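You operate a simulated robot arm through the tools that you are given. There is no shell and no other tool. Be economical: measure what you need, move in short steps, check, and stop when the job is done.

You run a simulated robot arm. Do the job below in one go: nothing can be reset, and whatever is moved stays where it is left.

## Task
Wax the middle of the press drawer so that it runs smoothly.
Fine: draw it out, use the round brush and the polish; brush back, drawer shut. Set down upright: yellow round brush. Where these are worked on the way, their far stop is far enough and under half their travel is too little: press drawer. A coat counts when it lies all over at full strength: go over it till it gets no stronger.

Only the result counts: the job must be done as asked and must still hold three seconds after the hand-in. Knocking over, shifting, dropping, spilling or breaking anything else fails it.

## Robot
A 7-joint arm with a two-finger parallel gripper, fixed in place. Base frame: the origin is at the foot of the arm, x ahead of it, y to its left, z up; the work surface is at about z = 0.75. Readings come in m, rad, newtons and seconds.
With the tool pointing down near the work surface it reaches from about 0.2 to 0.68 m from the base axis. Its first joint turns from -1.152 to 1.152 rad. Payload 2.4 kg.
Tool frame: the origin (TCP) lies between the finger pads and is the grasp point; the fingertips stand 0.03 m ahead of it; z points along the fingers, y is the line along which they close. Largest opening 0.094 m; finger width 0.028, thickness 0.01; the body of the gripper, 0.05 by 0.096 m, starts 0.055 m behind the TCP.
Orientation is that of the tool frame in the base frame, as a unit quaternion [x, y, z, w]. With the fingers straight down and closing along the base's y, the tool's x points along the base's -x, its y along +y and its z along -z.

## Interface
- The arm moves only by the tool arm_command. Its argument "moves" is a list of rows, each a list of 7 numbers: the turn, a rotation vector about the tool's x, y, z in rad, then the shift along the tool's x, y, z in m, then the opening, from 0 (shut) to 1 (fully open). In form: [[rx, ry, rz, x, y, z, claw], ...]. A call has 1 to 8 rows; each row is the pose to reach, as a shift and turn from the pose commanded when the call began, along the tool's axes at that moment. Each row takes 0.2 s and may step no farther than 0.05 m and 0.15 rad from the row before; otherwise, or with a gripper value out of range, the whole call is refused. Where a pose cannot be reached the arm comes as near as it can. A force on the tool above 50 N (or 10 N above the force at the start of the call, whichever is more), or a blocked arm, ends the call early, and 0.2 s more pass. Each finger travels about 0.153 m/s and halts on what it meets, pressing with about 28 N; the grip force reading is that of the motor and also rises with nothing between the fingers. The clock runs only during rows and for 0.2 s after the last one: add rows that repeat a pose to give the fingers time. The reply holds the time, the measured pose of the TCP, the force on the tool along the base axes, the opening and the grip force, in the units named above and with some noise, with the torque about the TCP (base axes, N m) and any sound that the robot's microphone picked up.
- Cameras (640 x 400 px; columns grow to the right, rows downward): "scene" is fixed at [0.0537, 0.4734, 1.4277]; the picture's right is [-0.73, -0.69, 0.00], its down [-0.39, 0.41, -0.82] and it looks along [0.57, -0.60, -0.57] (base axes); focal length 319 px, centre (320, 200). "wrist" rides on the gripper at [0.076, 0.014, -0.103] in the tool frame; the picture's right is [-0.18, 0.98, 0.00], its down [-0.75, -0.14, -0.64] and it looks along [-0.63, -0.12, 0.77] (tool axes); focal length 243 px, centre (320, 200). There is no depth. A picture from a camera that has moved, and an enlarged one, comes with that camera's place and axes in the base frame and with its lens. The place of the scene camera against the robot may be out by one fixed shift of up to 0.025 m in any direction.
- get_image(camera): a new picture of that camera. It takes no simulated time.
- enlarge(camera, box): a new picture of the part [left, top, right, bottom] of that camera's present view, enlarged. It takes no simulated time.
- hand_in(): hands the job in; it is judged then, once.

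Go step by step. Nothing tells you positions but the pictures and the camera data: compare them with the known pose of the tool, close in by small moves and look again before you grip or let go. The budget is 120 turns and 64 pictures, counting those below and the enlarged ones. Unless the task says otherwise, let go and move clear before handing in, and close with one line.

The tools are called after "Request:" as name(argument=value, ...) on one line, values as JSON. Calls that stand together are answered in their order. arm_command: Moves the arm, as the interface text tells. Its arguments: {"type":"object","properties":{"moves":{"type":"array","items":{"type":"array","items":{"type":"number"}}}},"required":["moves"]} The other tools are called the same way: get_image (camera) takes a picture; enlarge (camera, box) takes an enlarged picture of a part of a camera's view; hand_in () hands the job in.

At the start:

```text
t: 0.0
tool_pos: [0.4202, -0.1938, 1.1465]
tool_rot: [-0.001, 1.0, 0.0, 0.0]
wrist_force: [0.5, 0.1, 0.1]
moment: [-0.03, 0.01, -0.03]
finger_gap: 0.094
gripper_force: 0.1
```

scene: 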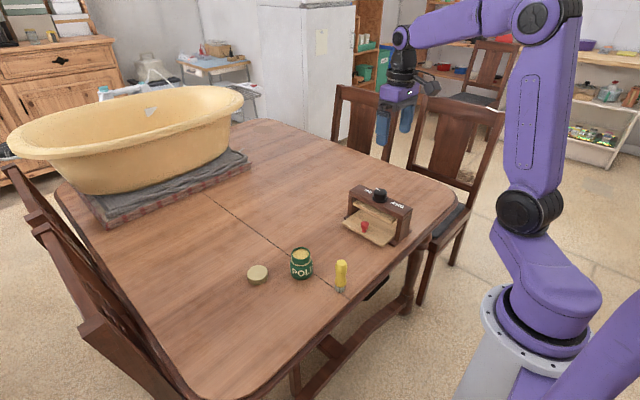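
wrist: 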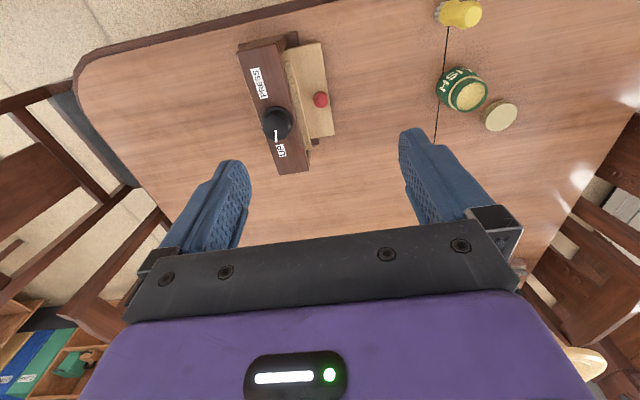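

I see a press (a brown box with a drawer with a red knob and a black knob on top), a green polish tin (lid off) and a yellow round brush. I'll look closer first.

Request:
enlarge(camera="scene", box=[230, 170, 430, 300])

Request:
enlarge(camera="wrist", box=[220, 0, 540, 200])

```text
3.08 times, centred on (330, 235) of scene
camera zoom: at [0.0537, 0.4734, 1.4277], right [-0.73, -0.69, 0.0], down [-0.39, 0.41, -0.82], along [0.57, -0.6, -0.57], focal length 982 px, centre (289, 92)
```

zoom: 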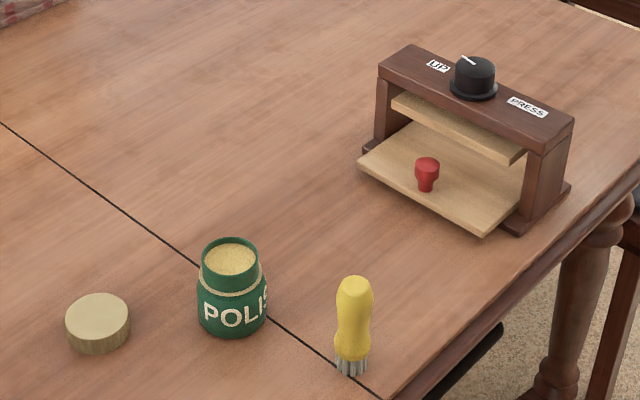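

```text
2.00 times, centred on (380, 100) of wrist
camera zoom: at [0.3449, -0.178, 1.2487], right [0.18, 0.98, 0.0], down [0.75, -0.14, 0.64], along [0.63, -0.12, -0.77], focal length 485 px, centre (200, 400)
```

zoom: 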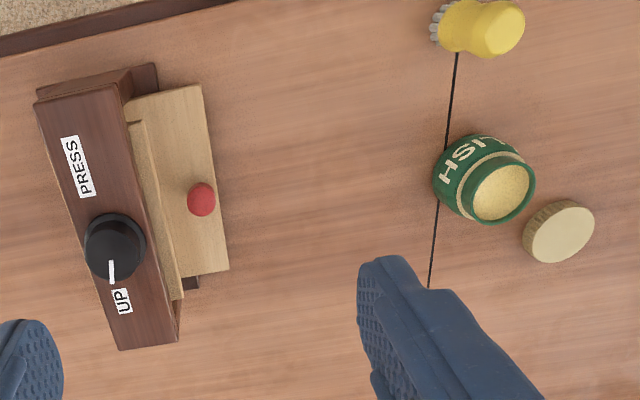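

The press stands at x ≈ 0.38–0.585 with its drawer opening toward +y. The red knob is at about (0.487, -0.205, 0.79), the brush at (0.40, 0.007) and the tin at (0.515, 0.045). I'll turn the tool 90° so that the fingers close along x, and move in above the red knob.

Request:
arm_command(moves=[[0, 0, 0.15, -0.008, -0.001, 0.018, 1], [0, 0, 0.3, -0.016, -0.002, 0.036, 1], [0, 0, 0.45, -0.024, -0.003, 0.054, 1], [0, 0, 0.6, -0.032, -0.005, 0.072, 1], [0, 0, 0.75, -0.04, -0.007, 0.09, 1], [0, 0, 0.9, -0.048, -0.008, 0.108, 1], [0, 0, 1.05, -0.056, -0.009, 0.126, 1], [0, 0, 1.2, -0.067, -0.011, 0.144, 1]])

Request:
arm_command(moves=[[0, 0, 0.13, 0, 0, 0.01, 1], [0, 0, 0.26, 0, 0, 0.03, 1], [0, 0, 0.371, 0, 0, 0.05, 1], [0, 0, 0.371, 0, 0, 0.05, 1]])

Request:
get_image(camera="wrist")

```text
t: 1.8
tool_pos: [0.4887, -0.2032, 1.0003]
tool_rot: [0.566, 0.825, -0.001, 0.0]
wrist_force: [0.6, 0.5, 0.2]
moment: [-0.03, 0.0, 0.02]
finger_gap: 0.0941
gripper_force: 0.0
```

```text
t: 2.8
tool_pos: [0.4883, -0.204, 0.9519]
tool_rot: [0.707, 0.707, -0.001, 0.0]
wrist_force: [0.8, 0.6, -0.1]
moment: [0.03, 0.04, 0.04]
finger_gap: 0.0939
gripper_force: 0.1
```

```text
59 pictures are left
camera wrist: at [0.5042, -0.127, 1.0535], right [0.98, -0.19, 0.0], down [-0.14, -0.75, 0.64], along [-0.12, -0.63, -0.77], focal length 243 px, centre (320, 200)
```

wrist: 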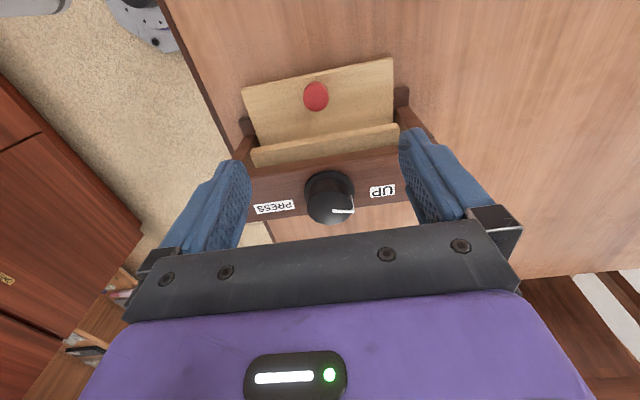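

The knob is right under the tool, at about (0.486, -0.201). I'll go down around it with the opening narrowed.

Request:
arm_command(moves=[[0, 0, 0, 0.003, -0.0025, 0.045, 0.7], [0, 0, 0, 0.003, -0.0025, 0.09, 0.65], [0, 0, 0, 0.003, -0.0025, 0.12, 0.65], [0, 0, 0, 0.003, -0.0025, 0.135, 0.65], [0, 0, 0, 0.003, -0.0025, 0.141, 0.65]])

Request:
get_image(camera="wrist")

Request:
enlarge(camera="scene", box=[310, 150, 450, 250])

```text
t: 4.0
tool_pos: [0.4827, -0.2003, 0.8116]
tool_rot: [0.706, 0.708, -0.001, 0.0]
wrist_force: [-0.3, -0.3, 0.6]
moment: [-0.01, 0.01, 0.0]
finger_gap: 0.0612
gripper_force: 0.1
```

```text
58 pictures are left
camera wrist: at [0.498, -0.1236, 0.9136], right [0.98, -0.18, 0.0], down [-0.14, -0.75, 0.64], along [-0.12, -0.63, -0.77], focal length 243 px, centre (320, 200)
```

wrist: 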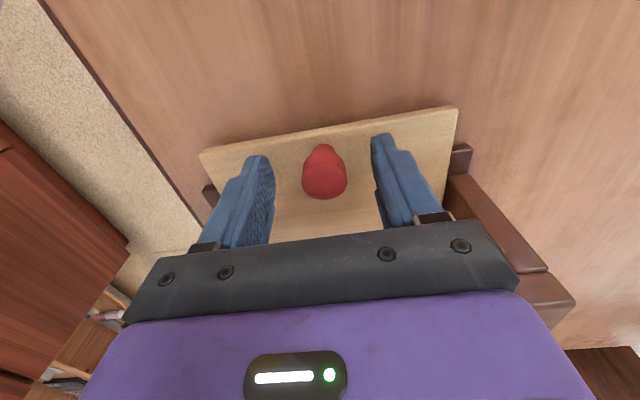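

```text
4.00 times, centred on (380, 200) of scene
camera zoom: at [0.0537, 0.4734, 1.4277], right [-0.73, -0.69, 0.0], down [-0.39, 0.41, -0.82], along [0.57, -0.6, -0.57], focal length 1276 px, centre (80, 200)
```

zoom: 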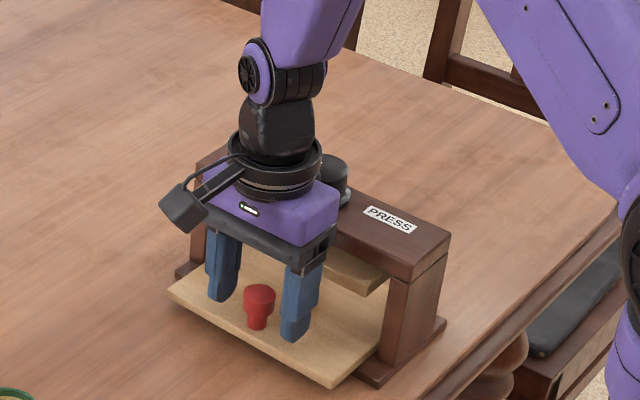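

The knob is centred between the fingers, so I'll close on it.

Request:
arm_command(moves=[[0, 0, 0, 0, 0.002, 0, 0.4], [0, 0, 0, 0, 0.002, 0, 0.15], [0, 0, 0, 0, 0.002, 0, 0.1], [0, 0, 0, 0, 0.002, 0, 0.1]])

```text
t: 5.0
tool_pos: [0.4843, -0.2003, 0.8124]
tool_rot: [0.708, 0.706, 0.0, -0.002]
wrist_force: [-11.7, -0.5, 6.5]
moment: [0.06, -0.05, -0.05]
finger_gap: 0.0251
gripper_force: 28.0
```

The knob is gripped at 25 mm. Now I'll pull it gently toward +y.

Request:
arm_command(moves=[[0, 0, 0, 0.01, -0.001, 0, 0.1], [0, 0, 0, 0.02, -0.001, 0, 0.1], [0, 0, 0, 0.03, -0.001, 0, 0.1], [0, 0, 0, 0.04, -0.001, 0, 0.1]])

Request:
get_image(camera="wrist")

```text
t: 6.0
tool_pos: [0.4867, -0.1617, 0.8131]
tool_rot: [0.707, 0.707, 0.0, -0.001]
wrist_force: [1.1, -0.4, -0.2]
moment: [0.68, 0.38, 0.03]
finger_gap: 0.0254
gripper_force: 27.9
```

```text
56 pictures are left
camera wrist: at [0.5015, -0.085, 0.9146], right [0.98, -0.18, 0.0], down [-0.14, -0.75, 0.64], along [-0.12, -0.63, -0.77], focal length 243 px, centre (320, 200)
```

wrist: 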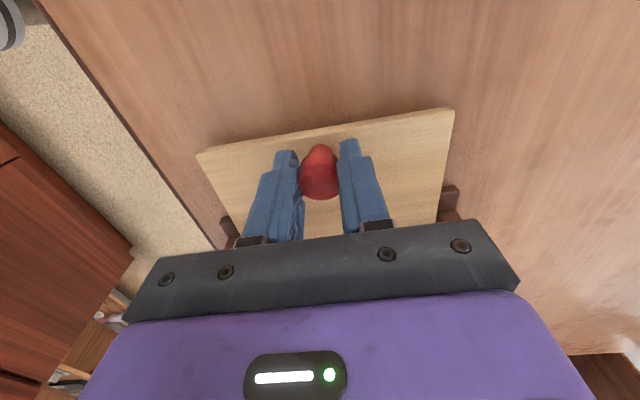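

The drawer slides freely. I'll keep pulling toward the far stop and watch the force.

Request:
arm_command(moves=[[0, 0, 0, 0.01, -0.001, 0, 0.1], [0, 0, 0, 0.02, -0.001, 0, 0.1], [0, 0, 0, 0.03, -0.001, 0, 0.1]])

Request:
enlarge(camera="scene", box=[290, 150, 450, 250])

```text
t: 6.8
tool_pos: [0.4847, -0.1303, 0.8126]
tool_rot: [0.707, 0.707, 0.0, 0.001]
wrist_force: [4.4, 0.3, -0.2]
moment: [-0.38, 0.23, 0.18]
finger_gap: 0.0254
gripper_force: 27.6
```

```text
4.00 times, centred on (370, 200) of scene
camera zoom: at [0.0538, 0.4734, 1.4277], right [-0.73, -0.69, 0.0], down [-0.39, 0.41, -0.82], along [0.57, -0.6, -0.57], focal length 1276 px, centre (120, 200)
```

zoom: 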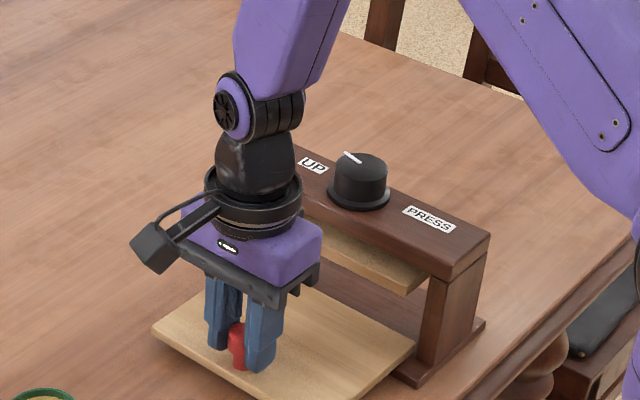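

It is still moving freely. I'll continue in small steps.

Request:
arm_command(moves=[[0, 0, 0, 0.006, 0.0, 0, 0.1], [0, 0, 0, 0.012, 0.0, 0, 0.1], [0, 0, 0, 0.018, 0, 0, 0.1]])

Request:
enlarge(camera="scene", box=[290, 150, 450, 250])

```text
t: 7.6
tool_pos: [0.4841, -0.1119, 0.8127]
tool_rot: [0.707, 0.707, 0.0, 0.0]
wrist_force: [4.6, 0.0, 0.6]
moment: [-0.51, 0.15, 0.22]
finger_gap: 0.0255
gripper_force: 27.9
```

```text
4.00 times, centred on (370, 200) of scene
camera zoom: at [0.0538, 0.4734, 1.4277], right [-0.73, -0.69, 0.0], down [-0.39, 0.41, -0.82], along [0.57, -0.6, -0.57], focal length 1276 px, centre (120, 200)
```

zoom: 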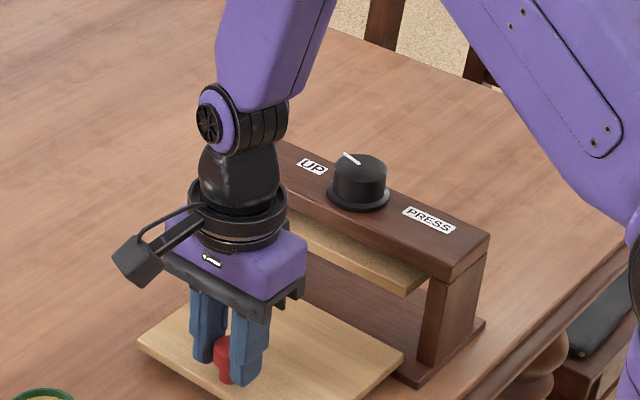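

The drawer is out about 90 mm. I'll look for the far stop with small steps.

Request:
arm_command(moves=[[0, 0, 0, 0.005, 0.0, 0, 0.1], [0, 0, 0, 0.01, 0.0, 0, 0.1], [0, 0, 0, 0.015, 0, 0, 0.1]])

```text
t: 8.4
tool_pos: [0.4833, -0.0984, 0.8127]
tool_rot: [0.708, 0.707, 0.0, 0.0]
wrist_force: [0.8, -1.7, 0.2]
moment: [-0.02, -0.34, 0.08]
finger_gap: 0.0253
gripper_force: 28.0
```

Request:
arm_command(moves=[[0, 0, 0, 0.005, 0.0, 0, 0.1], [0, 0, 0, 0.01, 0.0, 0, 0.1]])

Request:
enlarge(camera="scene", box=[290, 150, 450, 250])

```text
t: 9.0
tool_pos: [0.4835, -0.0883, 0.8112]
tool_rot: [0.708, 0.707, -0.001, 0.0]
wrist_force: [-5.7, -1.4, 8.0]
moment: [-0.37, -0.15, -0.07]
finger_gap: 0.0253
gripper_force: 27.9
```

```text
4.00 times, centred on (370, 200) of scene
camera zoom: at [0.0534, 0.4734, 1.4277], right [-0.73, -0.69, 0.0], down [-0.39, 0.41, -0.82], along [0.57, -0.6, -0.57], focal length 1276 px, centre (120, 200)
```

zoom: 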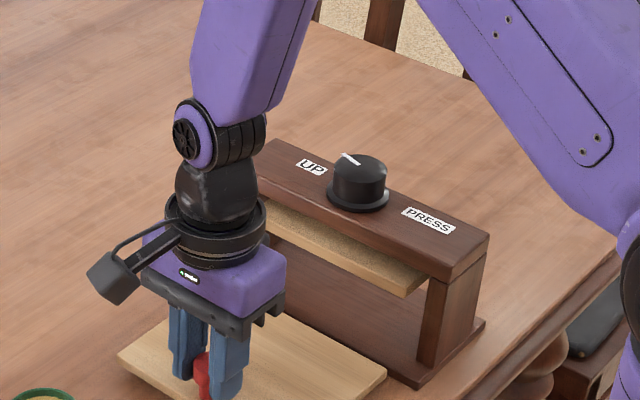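

The tray now lies wholly clear of the frame, with about 112 mm of travel. I'll let go, rise, and look at the tray.

Request:
arm_command(moves=[[0, 0, 0, 0, 0, 0, 0.4], [0, 0, 0, 0, 0, 0, 0.65], [0, 0, 0, 0, 0, -0.03, 0.65], [0, 0, 0, 0, 0, -0.07, 0.65], [0, 0, 0, 0, 0, -0.11, 0.65], [0, 0, 0, 0, 0, -0.15, 0.65]])

Request:
get_image(camera="wrist")

Request:
enlarge(camera="scene", box=[270, 170, 430, 290])

```text
t: 10.4
tool_pos: [0.484, -0.0877, 0.9605]
tool_rot: [0.707, 0.707, 0.0, 0.001]
wrist_force: [-1.2, 0.1, 0.0]
moment: [0.0, 0.02, 0.0]
finger_gap: 0.0612
gripper_force: 0.1
```

```text
52 pictures are left
camera wrist: at [0.4986, -0.0098, 1.0624], right [0.98, -0.18, 0.0], down [-0.14, -0.75, 0.64], along [-0.12, -0.63, -0.77], focal length 243 px, centre (320, 200)
```

wrist: 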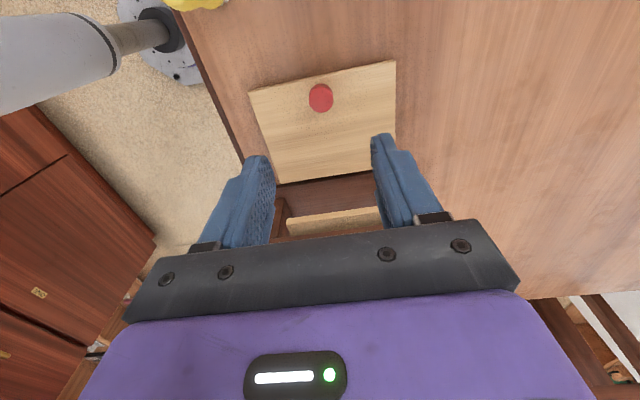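

```text
3.33 times, centred on (350, 230) of scene
camera zoom: at [0.0537, 0.4734, 1.4277], right [-0.73, -0.69, 0.0], down [-0.39, 0.41, -0.82], along [0.57, -0.6, -0.57], focal length 1064 px, centre (220, 100)
```

zoom: 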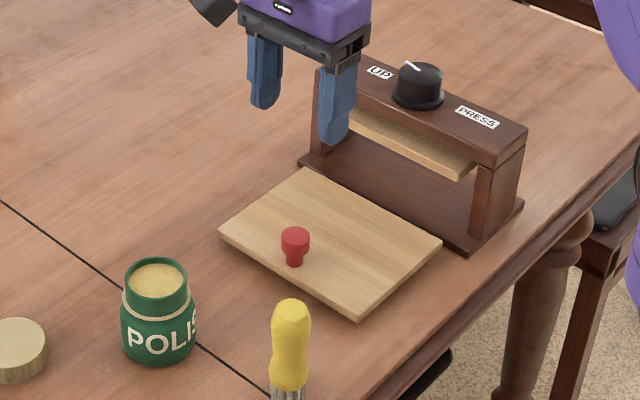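

The tray is fully exposed, at x 0.40–0.565 and y -0.205 to -0.076, with its centre near (0.483, -0.14). Next I'll go over the brush for a precise fix.

Request:
arm_command(moves=[[0, 0, 0, 0.03, -0.028, -0.01, 0.8], [0, 0, 0, 0.06, -0.056, -0.01, 1], [0, 0, 0, 0.08, -0.075, -0.01, 1], [0, 0, 0, 0.095, -0.084, -0.01, 1], [0, 0, 0, 0.095, -0.084, -0.01, 1]])

Request:
get_image(camera="wrist")

Request:
enlarge(camera="scene", box=[270, 220, 390, 310])

```text
t: 11.6
tool_pos: [0.3983, 0.0046, 0.9691]
tool_rot: [0.707, 0.707, 0.0, 0.0]
wrist_force: [-0.7, 0.3, 0.3]
moment: [0.0, 0.04, -0.01]
finger_gap: 0.0942
gripper_force: 0.1
```

```text
50 pictures are left
camera wrist: at [0.4133, 0.0819, 1.0711], right [0.98, -0.18, 0.0], down [-0.14, -0.75, 0.64], along [-0.12, -0.63, -0.77], focal length 243 px, centre (320, 200)
```

wrist: 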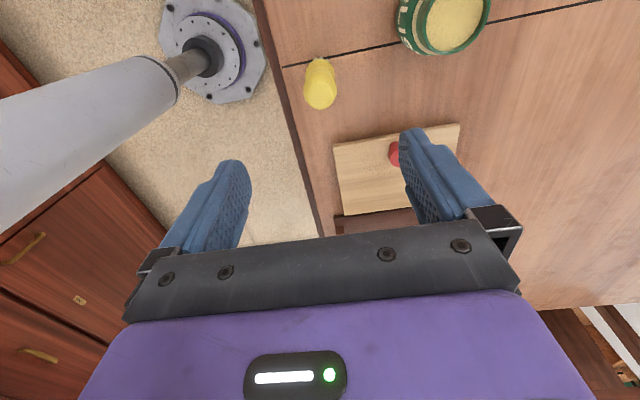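

```text
4.44 times, centred on (330, 265) of scene
camera zoom: at [0.0536, 0.4734, 1.4277], right [-0.73, -0.69, 0.0], down [-0.39, 0.41, -0.82], along [0.57, -0.6, -0.57], focal length 1418 px, centre (276, -89)
```

zoom: 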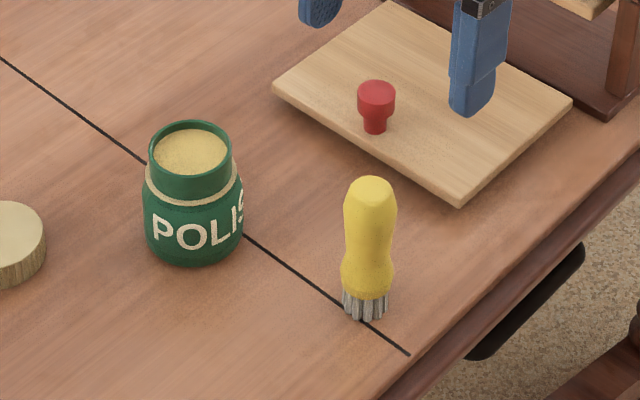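

The brush is at (0.400, 0.012), about 0.10 m tall. I'll shift over it and go down to grip height.

Request:
arm_command(moves=[[0, 0, 0, 0.0075, 0.002, 0.02, 1], [0, 0, 0, 0.0075, 0.002, 0.06, 1], [0, 0, 0, 0.0075, 0.002, 0.1, 1], [0, 0, 0, 0.0075, 0.002, 0.13, 1], [0, 0, 0, 0.0075, 0.002, 0.146, 1]])

Request:
get_image(camera="wrist")

Request:
enlarge(camera="scene", box=[270, 220, 390, 310])

```text
t: 12.8
tool_pos: [0.4031, 0.0117, 0.826]
tool_rot: [0.707, 0.707, -0.001, 0.0]
wrist_force: [0.2, 0.5, -0.1]
moment: [-0.01, 0.01, 0.01]
finger_gap: 0.0941
gripper_force: 0.0
```

```text
48 pictures are left
camera wrist: at [0.4182, 0.0892, 0.9268], right [0.98, -0.18, 0.0], down [-0.14, -0.75, 0.64], along [-0.12, -0.63, -0.77], focal length 243 px, centre (320, 200)
```

wrist: 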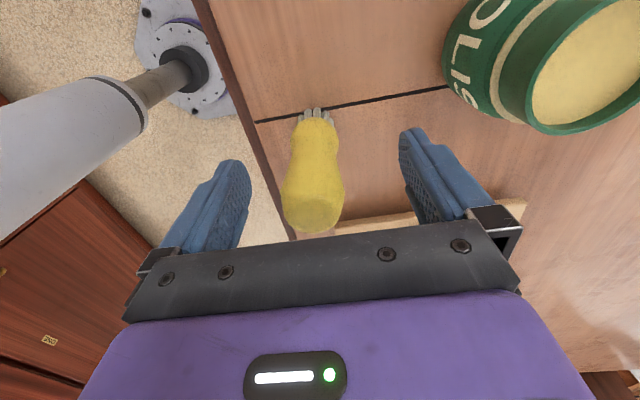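

```text
4.44 times, centred on (330, 265) of scene
camera zoom: at [0.0537, 0.4734, 1.4277], right [-0.73, -0.69, 0.0], down [-0.39, 0.41, -0.82], along [0.57, -0.6, -0.57], focal length 1418 px, centre (276, -89)
```

zoom: 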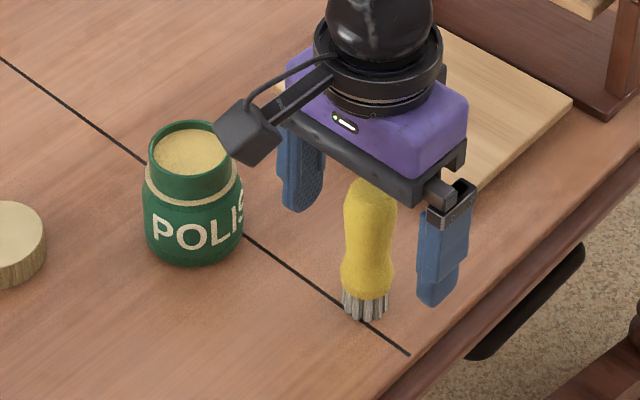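

The brush is centred in x and about 4 mm further +y. I'll correct that, lower slightly and close.

Request:
arm_command(moves=[[0, 0, 0, 0.004, -0.001, 0.006, 1], [0, 0, 0, 0.004, -0.001, 0.006, 0.6], [0, 0, 0, 0.004, -0.001, 0.006, 0.3], [0, 0, 0, 0.004, -0.001, 0.006, 0.15], [0, 0, 0, 0.004, -0.001, 0.006, 0.15]])

Request:
enlarge(camera="scene", box=[270, 220, 390, 310])

```text
t: 14.0
tool_pos: [0.4013, 0.0171, 0.8191]
tool_rot: [0.707, 0.707, 0.0, 0.0]
wrist_force: [-0.5, -0.4, 0.4]
moment: [0.04, -0.03, -0.01]
finger_gap: 0.029
gripper_force: 27.9
```

```text
4.44 times, centred on (330, 265) of scene
camera zoom: at [0.0537, 0.4734, 1.4277], right [-0.73, -0.69, 0.0], down [-0.39, 0.41, -0.82], along [0.57, -0.6, -0.57], focal length 1418 px, centre (276, -89)
```

zoom: 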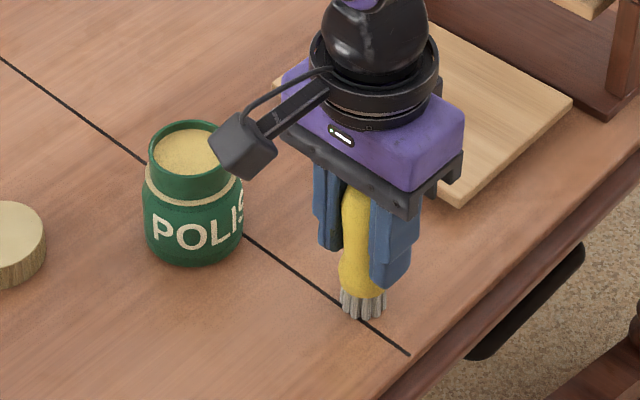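

The brush is gripped at 29 mm. I'll lift it and carry it over the tin.

Request:
arm_command(moves=[[0, 0, 0, 0, 0, -0.02, 0.15], [0, 0, 0, 0, 0, -0.06, 0.15], [0, 0, 0, 0, 0, -0.1, 0.15], [0, 0, 0, 0, 0, -0.12, 0.15], [0, 0, 0, 0.009, 0.038, -0.12, 0.15], [0, 0, 0, 0.018, 0.076, -0.12, 0.15], [0, 0, 0, 0.028, 0.114, -0.12, 0.15], [0, 0, 0, 0.028, 0.114, -0.12, 0.15]])

Request:
get_image(camera="wrist")

Request:
enlarge(camera="scene", box=[240, 190, 380, 290])

```text
t: 15.8
tool_pos: [0.5131, 0.0448, 0.939]
tool_rot: [0.707, 0.707, 0.0, 0.0]
wrist_force: [-1.3, 0.4, -1.1]
moment: [-0.01, 0.02, 0.01]
finger_gap: 0.0292
gripper_force: 28.0
```

```text
45 pictures are left
camera wrist: at [0.5283, 0.1227, 1.0411], right [0.98, -0.18, 0.0], down [-0.14, -0.75, 0.64], along [-0.12, -0.63, -0.77], focal length 243 px, centre (320, 200)
```

wrist: 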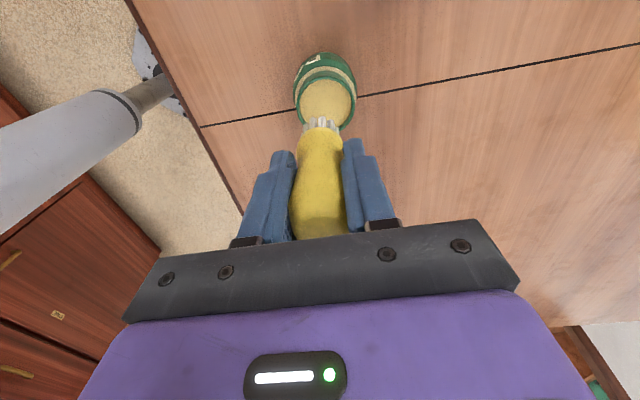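

```text
4.00 times, centred on (310, 240) of scene
camera zoom: at [0.0537, 0.4734, 1.4277], right [-0.73, -0.69, 0.0], down [-0.39, 0.41, -0.82], along [0.57, -0.6, -0.57], focal length 1276 px, centre (360, 40)
```

zoom: 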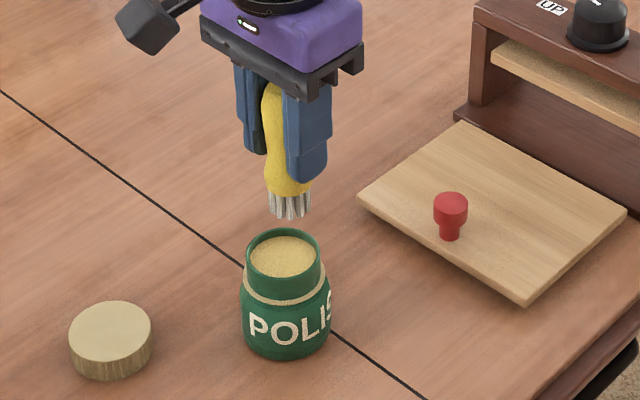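

The bristles are nearly over the opening. I'll nudge by about (+5, +5) mm, lower to just above the rim and recheck.

Request:
arm_command(moves=[[0, 0, 0, 0.005, 0.005, 0, 0.15], [0, 0, 0, 0.005, 0.005, 0.015, 0.15], [0, 0, 0, 0.005, 0.005, 0.03, 0.15], [0, 0, 0, 0.005, 0.005, 0.03, 0.15]])

Request:
enlarge(camera="wrist", box=[240, 30, 400, 130])

Request:
enlarge(camera="scene", box=[270, 210, 350, 290])

```text
t: 16.8
tool_pos: [0.5205, 0.0509, 0.9088]
tool_rot: [0.707, 0.707, 0.0, 0.0]
wrist_force: [0.0, -0.5, -0.7]
moment: [-0.02, -0.01, -0.01]
finger_gap: 0.0292
gripper_force: 27.3
```

```text
4.00 times, centred on (320, 80) of wrist
camera zoom: at [0.536, 0.1278, 1.0116], right [0.98, -0.18, 0.0], down [-0.14, -0.75, 0.64], along [-0.12, -0.63, -0.77], focal length 970 px, centre (320, 680)
```

zoom: 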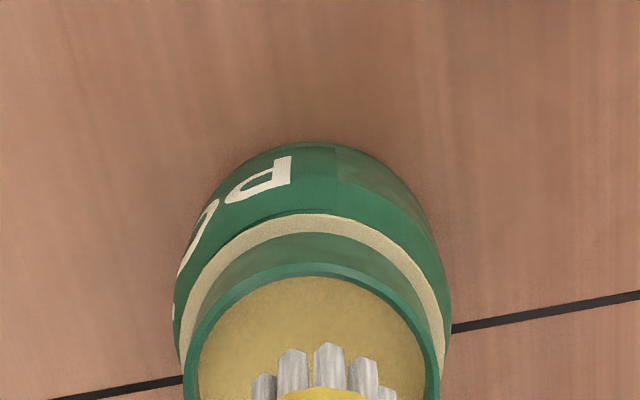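

```text
5.00 times, centred on (310, 250) of scene
camera zoom: at [0.0537, 0.4734, 1.4277], right [-0.73, -0.69, 0.0], down [-0.39, 0.41, -0.82], along [0.57, -0.6, -0.57], focal length 1595 px, centre (370, -50)
```

zoom: 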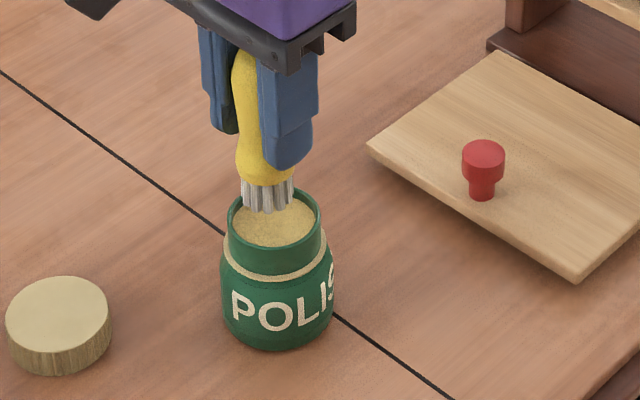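

The bristles are within about 4 mm of the opening's centre. I'll shift x by -4 mm and dip gently, watching the force.

Request:
arm_command(moves=[[0, 0, 0, -0.001, -0.004, 0, 0.15], [0, 0, 0, -0.001, -0.004, 0.01, 0.15], [0, 0, 0, -0.001, -0.004, 0.018, 0.15], [0, 0, 0, -0.001, -0.004, 0.024, 0.15]])

Request:
enlarge(camera="scene", box=[270, 210, 350, 290])

```text
t: 17.8
tool_pos: [0.5184, 0.0512, 0.8872]
tool_rot: [0.707, 0.707, 0.001, 0.001]
wrist_force: [-5.2, -0.1, 27.2]
moment: [-0.03, 0.36, -0.05]
finger_gap: 0.0294
gripper_force: 28.5
```

```text
5.00 times, centred on (310, 250) of scene
camera zoom: at [0.053, 0.4734, 1.4278], right [-0.73, -0.69, 0.0], down [-0.39, 0.41, -0.82], along [0.57, -0.6, -0.57], focal length 1595 px, centre (370, -50)
```

zoom: 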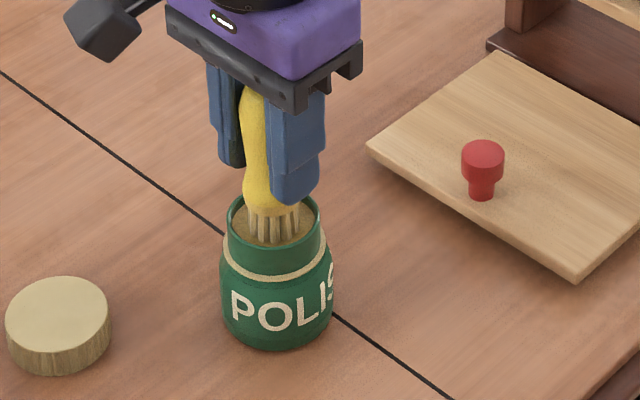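

The bristles touch the polish and have taken its colour. I'll lift straight out.

Request:
arm_command(moves=[[0, 0, 0, 0, 0, -0.01, 0.15], [0, 0, 0, 0, 0, -0.03, 0.15], [0, 0, 0, 0, 0, -0.06, 0.15], [0, 0, 0, 0, 0, -0.08, 0.15], [0, 0, 0, 0, 0, -0.08, 0.15]])

Request:
enlarge(camera="scene", box=[250, 170, 350, 290])

```text
t: 19.0
tool_pos: [0.5169, 0.0504, 0.9662]
tool_rot: [0.707, 0.707, 0.0, 0.001]
wrist_force: [0.2, 0.5, -0.6]
moment: [0.04, 0.01, -0.02]
finger_gap: 0.0294
gripper_force: 28.1
```

```text
3.33 times, centred on (300, 230) of scene
camera zoom: at [0.0537, 0.4734, 1.4277], right [-0.73, -0.69, 0.0], down [-0.39, 0.41, -0.82], along [0.57, -0.6, -0.57], focal length 1064 px, centre (387, 100)
```

zoom: 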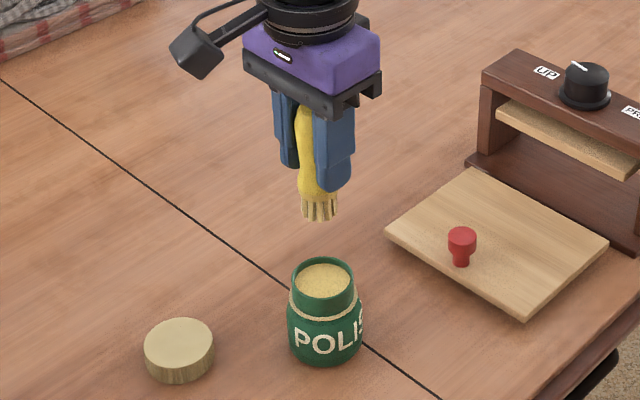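

The bristles are loaded. I'll carry the brush over the tray's middle, high above the knob.

Request:
arm_command(moves=[[0, 0, 0, -0.04, -0.007, 0, 0.15], [0, 0, 0, -0.08, -0.014, 0, 0.15], [0, 0, 0, -0.12, -0.021, 0, 0.15], [0, 0, 0, -0.16, -0.028, 0, 0.15], [0, 0, 0, -0.195, -0.034, 0, 0.15], [0, 0, 0, -0.195, -0.034, 0.04, 0.15], [0, 0, 0, -0.195, -0.034, 0.075, 0.15], [0, 0, 0, -0.195, -0.034, 0.085, 0.15]])

Request:
get_image(camera="wrist")

Request:
enlarge(camera="scene", box=[320, 170, 420, 270])

```text
t: 20.8
tool_pos: [0.484, -0.1446, 0.8835]
tool_rot: [0.707, 0.707, 0.0, 0.0]
wrist_force: [0.8, 0.0, -0.9]
moment: [-0.02, 0.03, -0.03]
finger_gap: 0.029
gripper_force: 28.1
```

```text
39 pictures are left
camera wrist: at [0.4987, -0.0664, 0.9843], right [0.98, -0.18, 0.0], down [-0.14, -0.75, 0.64], along [-0.12, -0.63, -0.77], focal length 243 px, centre (320, 200)
```

wrist: 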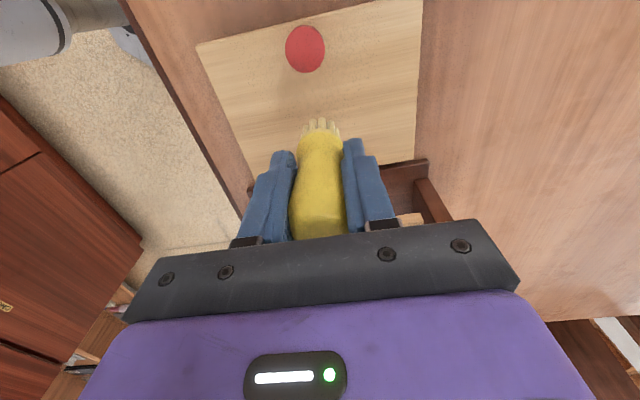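

```text
4.00 times, centred on (370, 220) of scene
camera zoom: at [0.0537, 0.4734, 1.4277], right [-0.73, -0.69, 0.0], down [-0.39, 0.41, -0.82], along [0.57, -0.6, -0.57], focal length 1276 px, centre (120, 120)
```

zoom: 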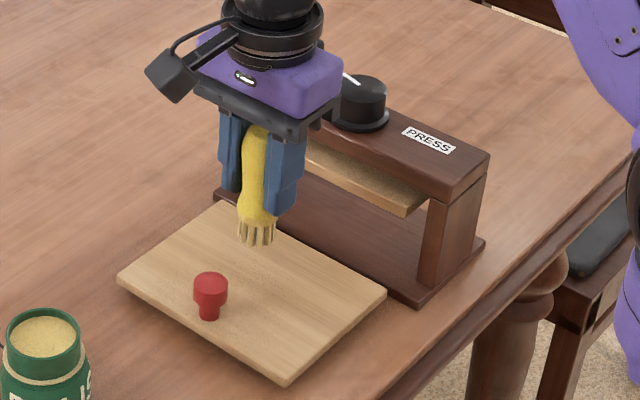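

I'll lower the bristles gently onto the tray.

Request:
arm_command(moves=[[0, 0, 0, 0, 0, 0.02, 0.15], [0, 0, 0, 0, 0, 0.032, 0.15], [0, 0, 0, 0, 0, 0.037, 0.15], [0, 0, 0, 0, 0, 0.04, 0.15]])

```text
t: 21.8
tool_pos: [0.4844, -0.1452, 0.8413]
tool_rot: [0.707, 0.707, 0.0, 0.0]
wrist_force: [-0.3, 0.3, -1.1]
moment: [0.0, -0.03, -0.01]
finger_gap: 0.0294
gripper_force: 28.2
```

Request:
arm_command(moves=[[0, 0, 0, 0, 0, 0.002, 0.15], [0, 0, 0, 0, 0, 0.004, 0.15]])

Request:
enlarge(camera="scene", box=[320, 170, 420, 270])

```text
t: 22.4
tool_pos: [0.4834, -0.1438, 0.8392]
tool_rot: [0.707, 0.708, 0.001, 0.001]
wrist_force: [-1.2, 0.2, 10.1]
moment: [-0.12, 0.08, -0.03]
finger_gap: 0.0292
gripper_force: 28.0
```

```text
4.00 times, centred on (370, 220) of scene
camera zoom: at [0.0535, 0.4735, 1.4277], right [-0.73, -0.69, 0.0], down [-0.39, 0.41, -0.82], along [0.57, -0.6, -0.57], focal length 1276 px, centre (120, 120)
```

zoom: 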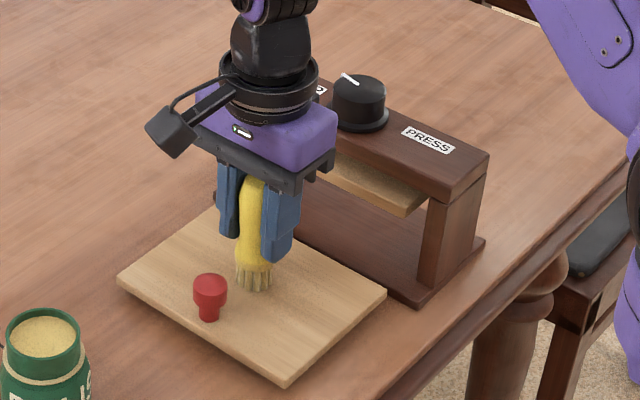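

Contact is about 10 N. I'll start with a stroke along x, across the drawer's slide.

Request:
arm_command(moves=[[0, 0, 0, 0, 0.015, 0, 0.15], [0, 0, 0, 0, 0.03, 0, 0.15], [0, 0, 0, 0, 0.015, 0, 0.15], [0, 0, 0, 0, 0, 0, 0.15], [0, 0, 0, 0, -0.015, 0, 0.15], [0, 0, 0, 0, -0.03, 0, 0.15]])

Request:
enlarge(camera="scene", box=[320, 170, 420, 270])

Request:
get_image(camera="wrist")

```text
t: 23.8
tool_pos: [0.4532, -0.1458, 0.8375]
tool_rot: [0.707, 0.707, 0.001, 0.0]
wrist_force: [4.7, 0.8, 12.5]
moment: [-0.13, -0.29, 0.09]
finger_gap: 0.0295
gripper_force: 27.6
```

```text
4.00 times, centred on (370, 220) of scene
camera zoom: at [0.0536, 0.4735, 1.4277], right [-0.73, -0.69, 0.0], down [-0.39, 0.41, -0.82], along [0.57, -0.6, -0.57], focal length 1276 px, centre (120, 120)
```

zoom: 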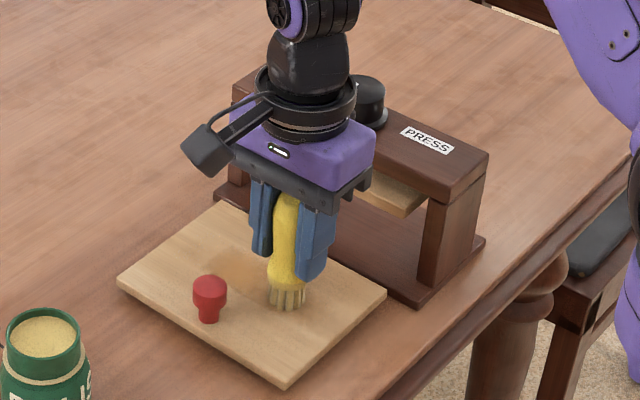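

```text
35 pictures are left
camera wrist: at [0.4671, -0.0678, 0.9386], right [0.98, -0.18, 0.0], down [-0.14, -0.75, 0.64], along [-0.12, -0.63, -0.77], focal length 243 px, centre (320, 200)
```

wrist: 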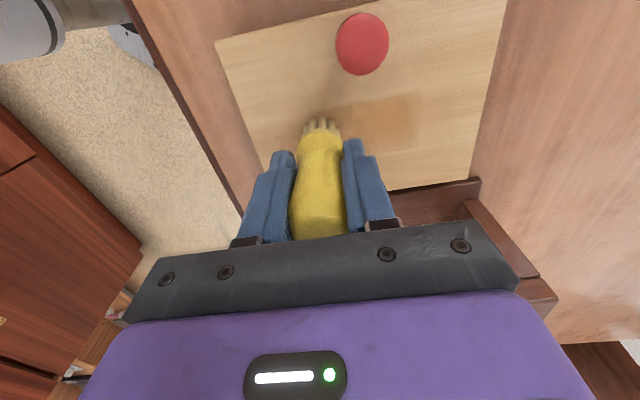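

A rectangular patch is darkening, with its edge at about x = 0.52, so it spans roughly x 0.447–0.52. I'll raster neighbouring lines, lifting between them so the drawer isn't pushed.

Request:
arm_command(moves=[[0, 0, 0, 0, -0.005, 0, 0.15], [0, 0, 0, -0.006, -0.005, -0.006, 0.15], [0, 0, 0, -0.013, -0.005, 0, 0.15], [0, 0, 0, -0.013, 0.015, 0, 0.15], [0, 0, 0, -0.013, 0.032, 0, 0.15], [0, 0, 0, -0.013, 0.05, 0, 0.15], [0, 0, 0, -0.013, 0.067, 0, 0.15], [0, 0, 0, -0.013, 0.067, -0.008, 0.15]])

Request:
arm_command(moves=[[0, 0, 0, -0.012, 0, 0, 0.15], [0, 0, 0, -0.012, 0, 0.008, 0.15], [0, 0, 0, -0.012, -0.018, 0.008, 0.15], [0, 0, 0, -0.012, -0.036, 0.008, 0.15], [0, 0, 0, -0.012, -0.054, 0.008, 0.15], [0, 0, 0, -0.012, -0.072, 0.008, 0.15], [0, 0, 0, -0.012, -0.072, -0.03, 0.15], [0, 0, 0, -0.012, -0.072, -0.06, 0.15]])

Request:
enlarge(camera="scene", box=[320, 170, 420, 270])

Request:
get_image(camera="wrist")

```text
t: 25.6
tool_pos: [0.5214, -0.1563, 0.844]
tool_rot: [0.707, 0.707, 0.0, -0.001]
wrist_force: [-0.3, 0.0, -0.8]
moment: [0.03, -0.01, 0.0]
finger_gap: 0.0293
gripper_force: 27.9
```

```text
t: 27.4
tool_pos: [0.4467, -0.1688, 0.9071]
tool_rot: [0.708, 0.707, -0.001, -0.001]
wrist_force: [-0.3, -0.2, -1.1]
moment: [-0.02, 0.0, 0.01]
finger_gap: 0.029
gripper_force: 28.1
```

```text
4.00 times, centred on (370, 220) of scene
camera zoom: at [0.0537, 0.4734, 1.4277], right [-0.73, -0.69, 0.0], down [-0.39, 0.41, -0.82], along [0.57, -0.6, -0.57], focal length 1276 px, centre (120, 120)
```

zoom: 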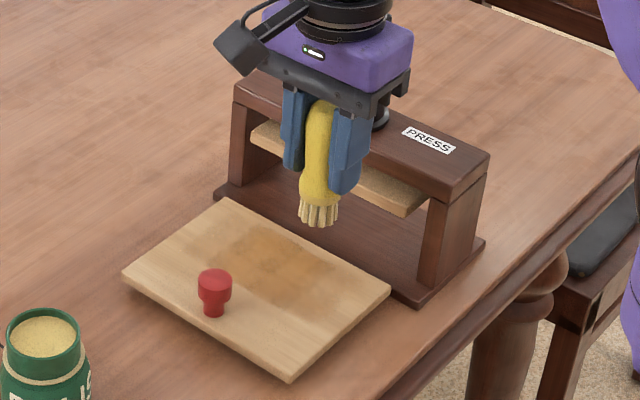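

```text
33 pictures are left
camera wrist: at [0.4627, -0.0921, 1.0091], right [0.98, -0.18, 0.0], down [-0.14, -0.75, 0.64], along [-0.12, -0.63, -0.77], focal length 243 px, centre (320, 200)
```

wrist: 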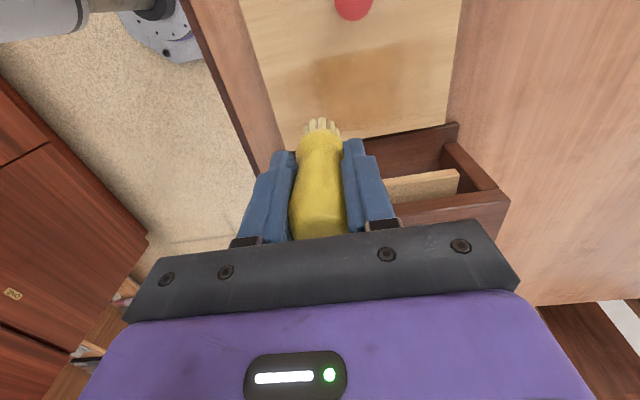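

The coat is growing. I'll take a closer look at its edges.

Request:
enlarge(camera="scene", box=[345, 215, 420, 268])

Request:
enlarge(camera="wrist", box=[230, 0, 470, 150])

```text
7.55 times, centred on (382, 242) of scene
camera zoom: at [0.0537, 0.4734, 1.4277], right [-0.73, -0.69, 0.0], down [-0.39, 0.41, -0.82], along [0.57, -0.6, -0.57], focal length 2408 px, centre (-152, -113)
```

zoom: 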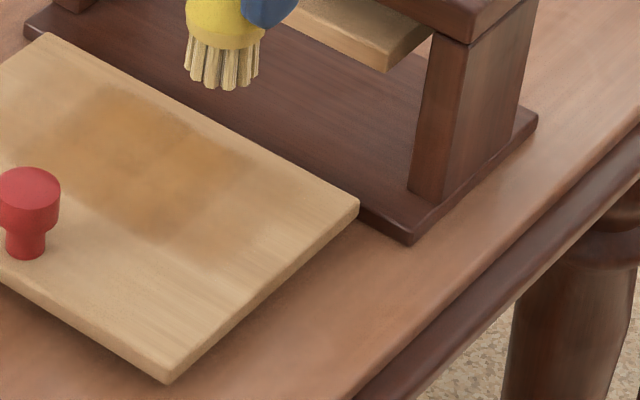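

```text
2.67 times, centred on (350, 75) of wrist
camera zoom: at [0.4627, -0.0921, 1.0091], right [0.98, -0.18, 0.0], down [-0.14, -0.75, 0.64], along [-0.12, -0.63, -0.77], focal length 647 px, centre (240, 533)
```

zoom: 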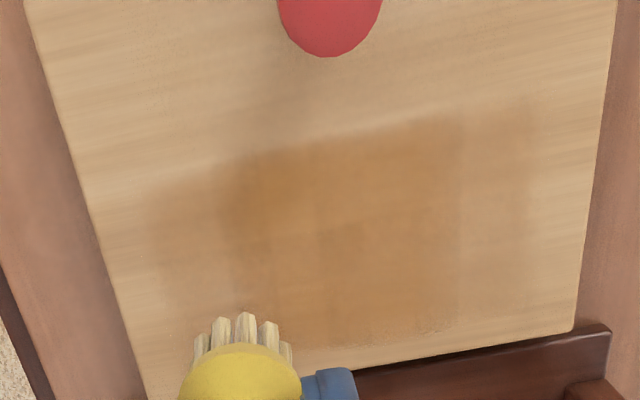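

The coat covers about x 0.42–0.55 and y -0.20 to -0.131, weaker at the ends. I'll raster wider, starting with a line near the back edge.

Request:
arm_command(moves=[[0, 0, 0, -0.015, -0.02, 0.045, 0.15], [0, 0, 0, -0.015, -0.02, 0.068, 0.15], [0, 0, 0, -0.015, 0.004, 0.068, 0.15], [0, 0, 0, -0.015, 0.028, 0.068, 0.15], [0, 0, 0, -0.015, 0.052, 0.068, 0.15], [0, 0, 0, -0.015, 0.076, 0.068, 0.15], [0, 0, 0, -0.015, 0.1, 0.068, 0.15], [0, 0, 0, -0.005, 0.1, 0.06, 0.15]])

Request:
arm_command(moves=[[0, 0, 0, 0.005, 0, 0.008, 0.15], [0, 0, 0, 0.005, -0.024, 0.008, 0.15], [0, 0, 0, 0.005, -0.048, 0.008, 0.15], [0, 0, 0, 0.005, -0.072, 0.008, 0.15], [0, 0, 0, 0.005, -0.096, 0.008, 0.15], [0, 0, 0, 0.005, -0.12, 0.008, 0.15], [0, 0, 0, 0.012, -0.12, 0, 0.15]])

Request:
arm_command(moves=[[0, 0, 0, 0.006, 0, 0.008, 0.15], [0, 0, 0, 0.006, 0.024, 0.008, 0.15], [0, 0, 0, 0.006, 0.048, 0.008, 0.15], [0, 0, 0, 0.006, 0.072, 0.008, 0.15], [0, 0, 0, 0.006, 0.096, 0.008, 0.15], [0, 0, 0, 0.006, 0.12, 0.008, 0.15], [0, 0, 0, 0.012, 0.12, 0, 0.15]])

Request:
arm_command(moves=[[0, 0, 0, 0.008, 0, 0.008, 0.15], [0, 0, 0, 0.008, -0.024, 0.008, 0.15], [0, 0, 0, 0.008, -0.048, 0.008, 0.15], [0, 0, 0, 0.008, -0.072, 0.008, 0.15], [0, 0, 0, 0.008, -0.096, 0.008, 0.15], [0, 0, 0, 0.008, -0.12, 0.008, 0.15], [0, 0, 0, 0.008, -0.12, -0.04, 0.15]])

Request:
enlarge(camera="scene", box=[335, 210, 420, 268])

Request:
get_image(camera="wrist")

```text
refused: row 1 steps farther than a row can; nothing moved
```

```text
t: 29.0
tool_pos: [0.3256, -0.159, 0.9046]
tool_rot: [0.707, 0.707, 0.0, 0.0]
wrist_force: [0.5, 0.3, -1.6]
moment: [0.0, 0.0, -0.01]
finger_gap: 0.0292
gripper_force: 27.9
```

```text
t: 30.6
tool_pos: [0.449, -0.1465, 0.9054]
tool_rot: [0.706, 0.708, 0.0, 0.0]
wrist_force: [0.4, -0.2, -2.1]
moment: [-0.01, -0.02, -0.01]
finger_gap: 0.0291
gripper_force: 27.9
```

```text
t: 32.2
tool_pos: [0.3276, -0.1367, 0.9465]
tool_rot: [0.707, 0.707, 0.0, 0.0]
wrist_force: [-1.1, 0.1, -0.7]
moment: [0.01, 0.0, 0.02]
finger_gap: 0.0293
gripper_force: 27.7
```

```text
6.90 times, centred on (378, 239) of scene
camera zoom: at [0.0537, 0.4734, 1.4277], right [-0.73, -0.69, 0.0], down [-0.39, 0.41, -0.82], along [0.57, -0.6, -0.57], focal length 2201 px, centre (-77, -69)
```

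zoom: 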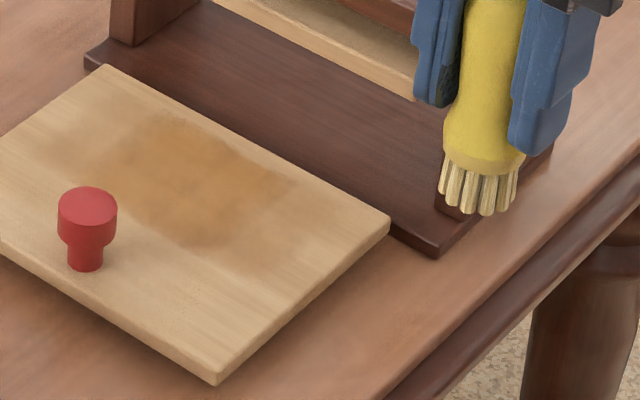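

```text
29 pictures are left
camera wrist: at [0.3425, -0.0596, 1.0474], right [0.98, -0.18, 0.0], down [-0.14, -0.75, 0.64], along [-0.12, -0.63, -0.77], focal length 243 px, centre (320, 200)
```

wrist: 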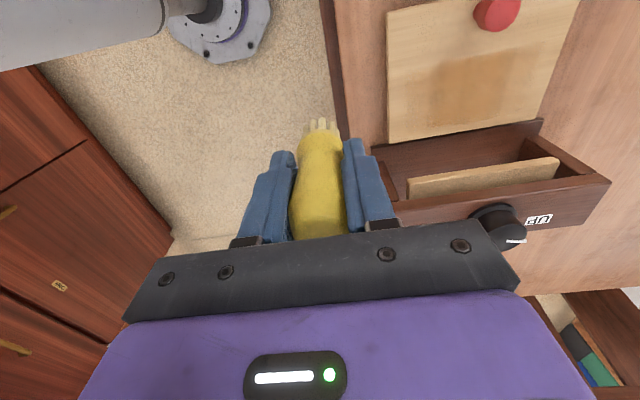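

One call was refused for a step that was too long, so the later strokes ran in the air and touched nothing. From here on I'll chain only safe calls. The view is handy for looking at the patch.

Request:
enlarge(camera="wrist", box=[380, 0, 588, 130])

```text
3.08 times, centred on (484, 65) of wrist
camera zoom: at [0.3425, -0.0596, 1.0474], right [0.98, -0.18, 0.0], down [-0.14, -0.75, 0.64], along [-0.12, -0.63, -0.77], focal length 746 px, centre (-185, 615)
```

zoom: 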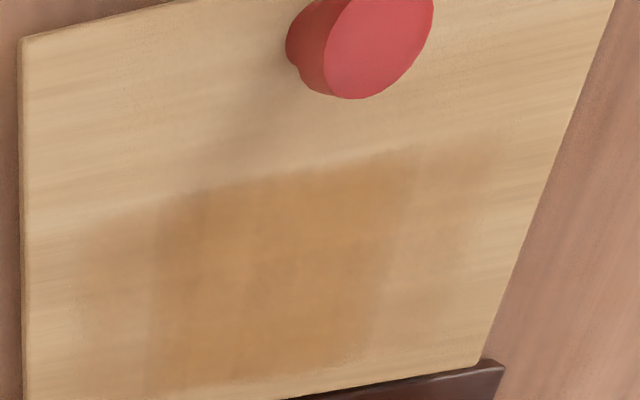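

I'll place the brush at the left back of the patch, at contact height, before stroking.

Request:
arm_command(moves=[[0, 0, 0, -0.015, 0.033, 0, 0.15], [0, 0, 0, -0.03, 0.066, 0, 0.15], [0, 0, 0, -0.043, 0.099, 0, 0.15], [0, 0, 0, -0.043, 0.099, 0.045, 0.15], [0, 0, 0, -0.043, 0.099, 0.09, 0.15], [0, 0, 0, -0.043, 0.099, 0.109, 0.15]])

```text
t: 33.6
tool_pos: [0.4229, -0.1827, 0.8382]
tool_rot: [0.707, 0.707, 0.001, 0.0]
wrist_force: [-3.0, 1.0, 12.0]
moment: [0.06, 0.25, -0.01]
finger_gap: 0.0293
gripper_force: 28.6
```

There is contact at 12 N. I'll stroke across and then lift.

Request:
arm_command(moves=[[0, 0, 0, 0, 0.02, 0, 0.15], [0, 0, 0, 0, 0.04, 0, 0.15], [0, 0, 0, 0, 0.06, 0, 0.15], [0, 0, 0, 0, 0.08, 0, 0.15], [0, 0, 0, 0, 0.1, 0, 0.15], [0, 0, 0, 0, 0.12, 0, 0.15], [0, 0, 0, 0.006, 0.12, -0.007, 0.15], [0, 0, 0, 0.013, 0.12, 0, 0.15]])

Request:
arm_command(moves=[[0, 0, 0, 0, -0.02, 0, 0.15], [0, 0, 0, 0, -0.04, 0, 0.15], [0, 0, 0, 0, -0.06, 0, 0.15], [0, 0, 0, 0, -0.08, 0, 0.15], [0, 0, 0, 0, -0.1, 0, 0.15], [0, 0, 0, 0, -0.12, 0, 0.15], [0, 0, 0, 0.006, -0.12, -0.007, 0.15], [0, 0, 0, 0.013, -0.12, 0, 0.15]])

Request:
enlarge(camera="scene", box=[335, 210, 420, 268])

```text
t: 35.4
tool_pos: [0.5485, -0.1681, 0.8374]
tool_rot: [0.708, 0.706, 0.0, -0.001]
wrist_force: [-5.4, -0.5, 18.6]
moment: [-0.28, 0.42, -0.03]
finger_gap: 0.0292
gripper_force: 27.6
```

```text
t: 37.2
tool_pos: [0.424, -0.1544, 0.8362]
tool_rot: [0.709, 0.705, 0.0, -0.001]
wrist_force: [-3.1, -4.4, 12.2]
moment: [-0.49, 0.19, -0.03]
finger_gap: 0.0291
gripper_force: 27.8
```

```text
6.90 times, centred on (378, 239) of scene
camera zoom: at [0.0534, 0.4734, 1.4278], right [-0.73, -0.69, 0.0], down [-0.39, 0.41, -0.82], along [0.57, -0.6, -0.57], focal length 2201 px, centre (-77, -69)
```

zoom: 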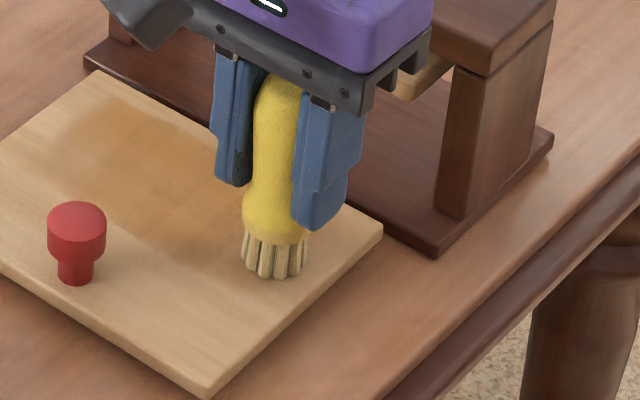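

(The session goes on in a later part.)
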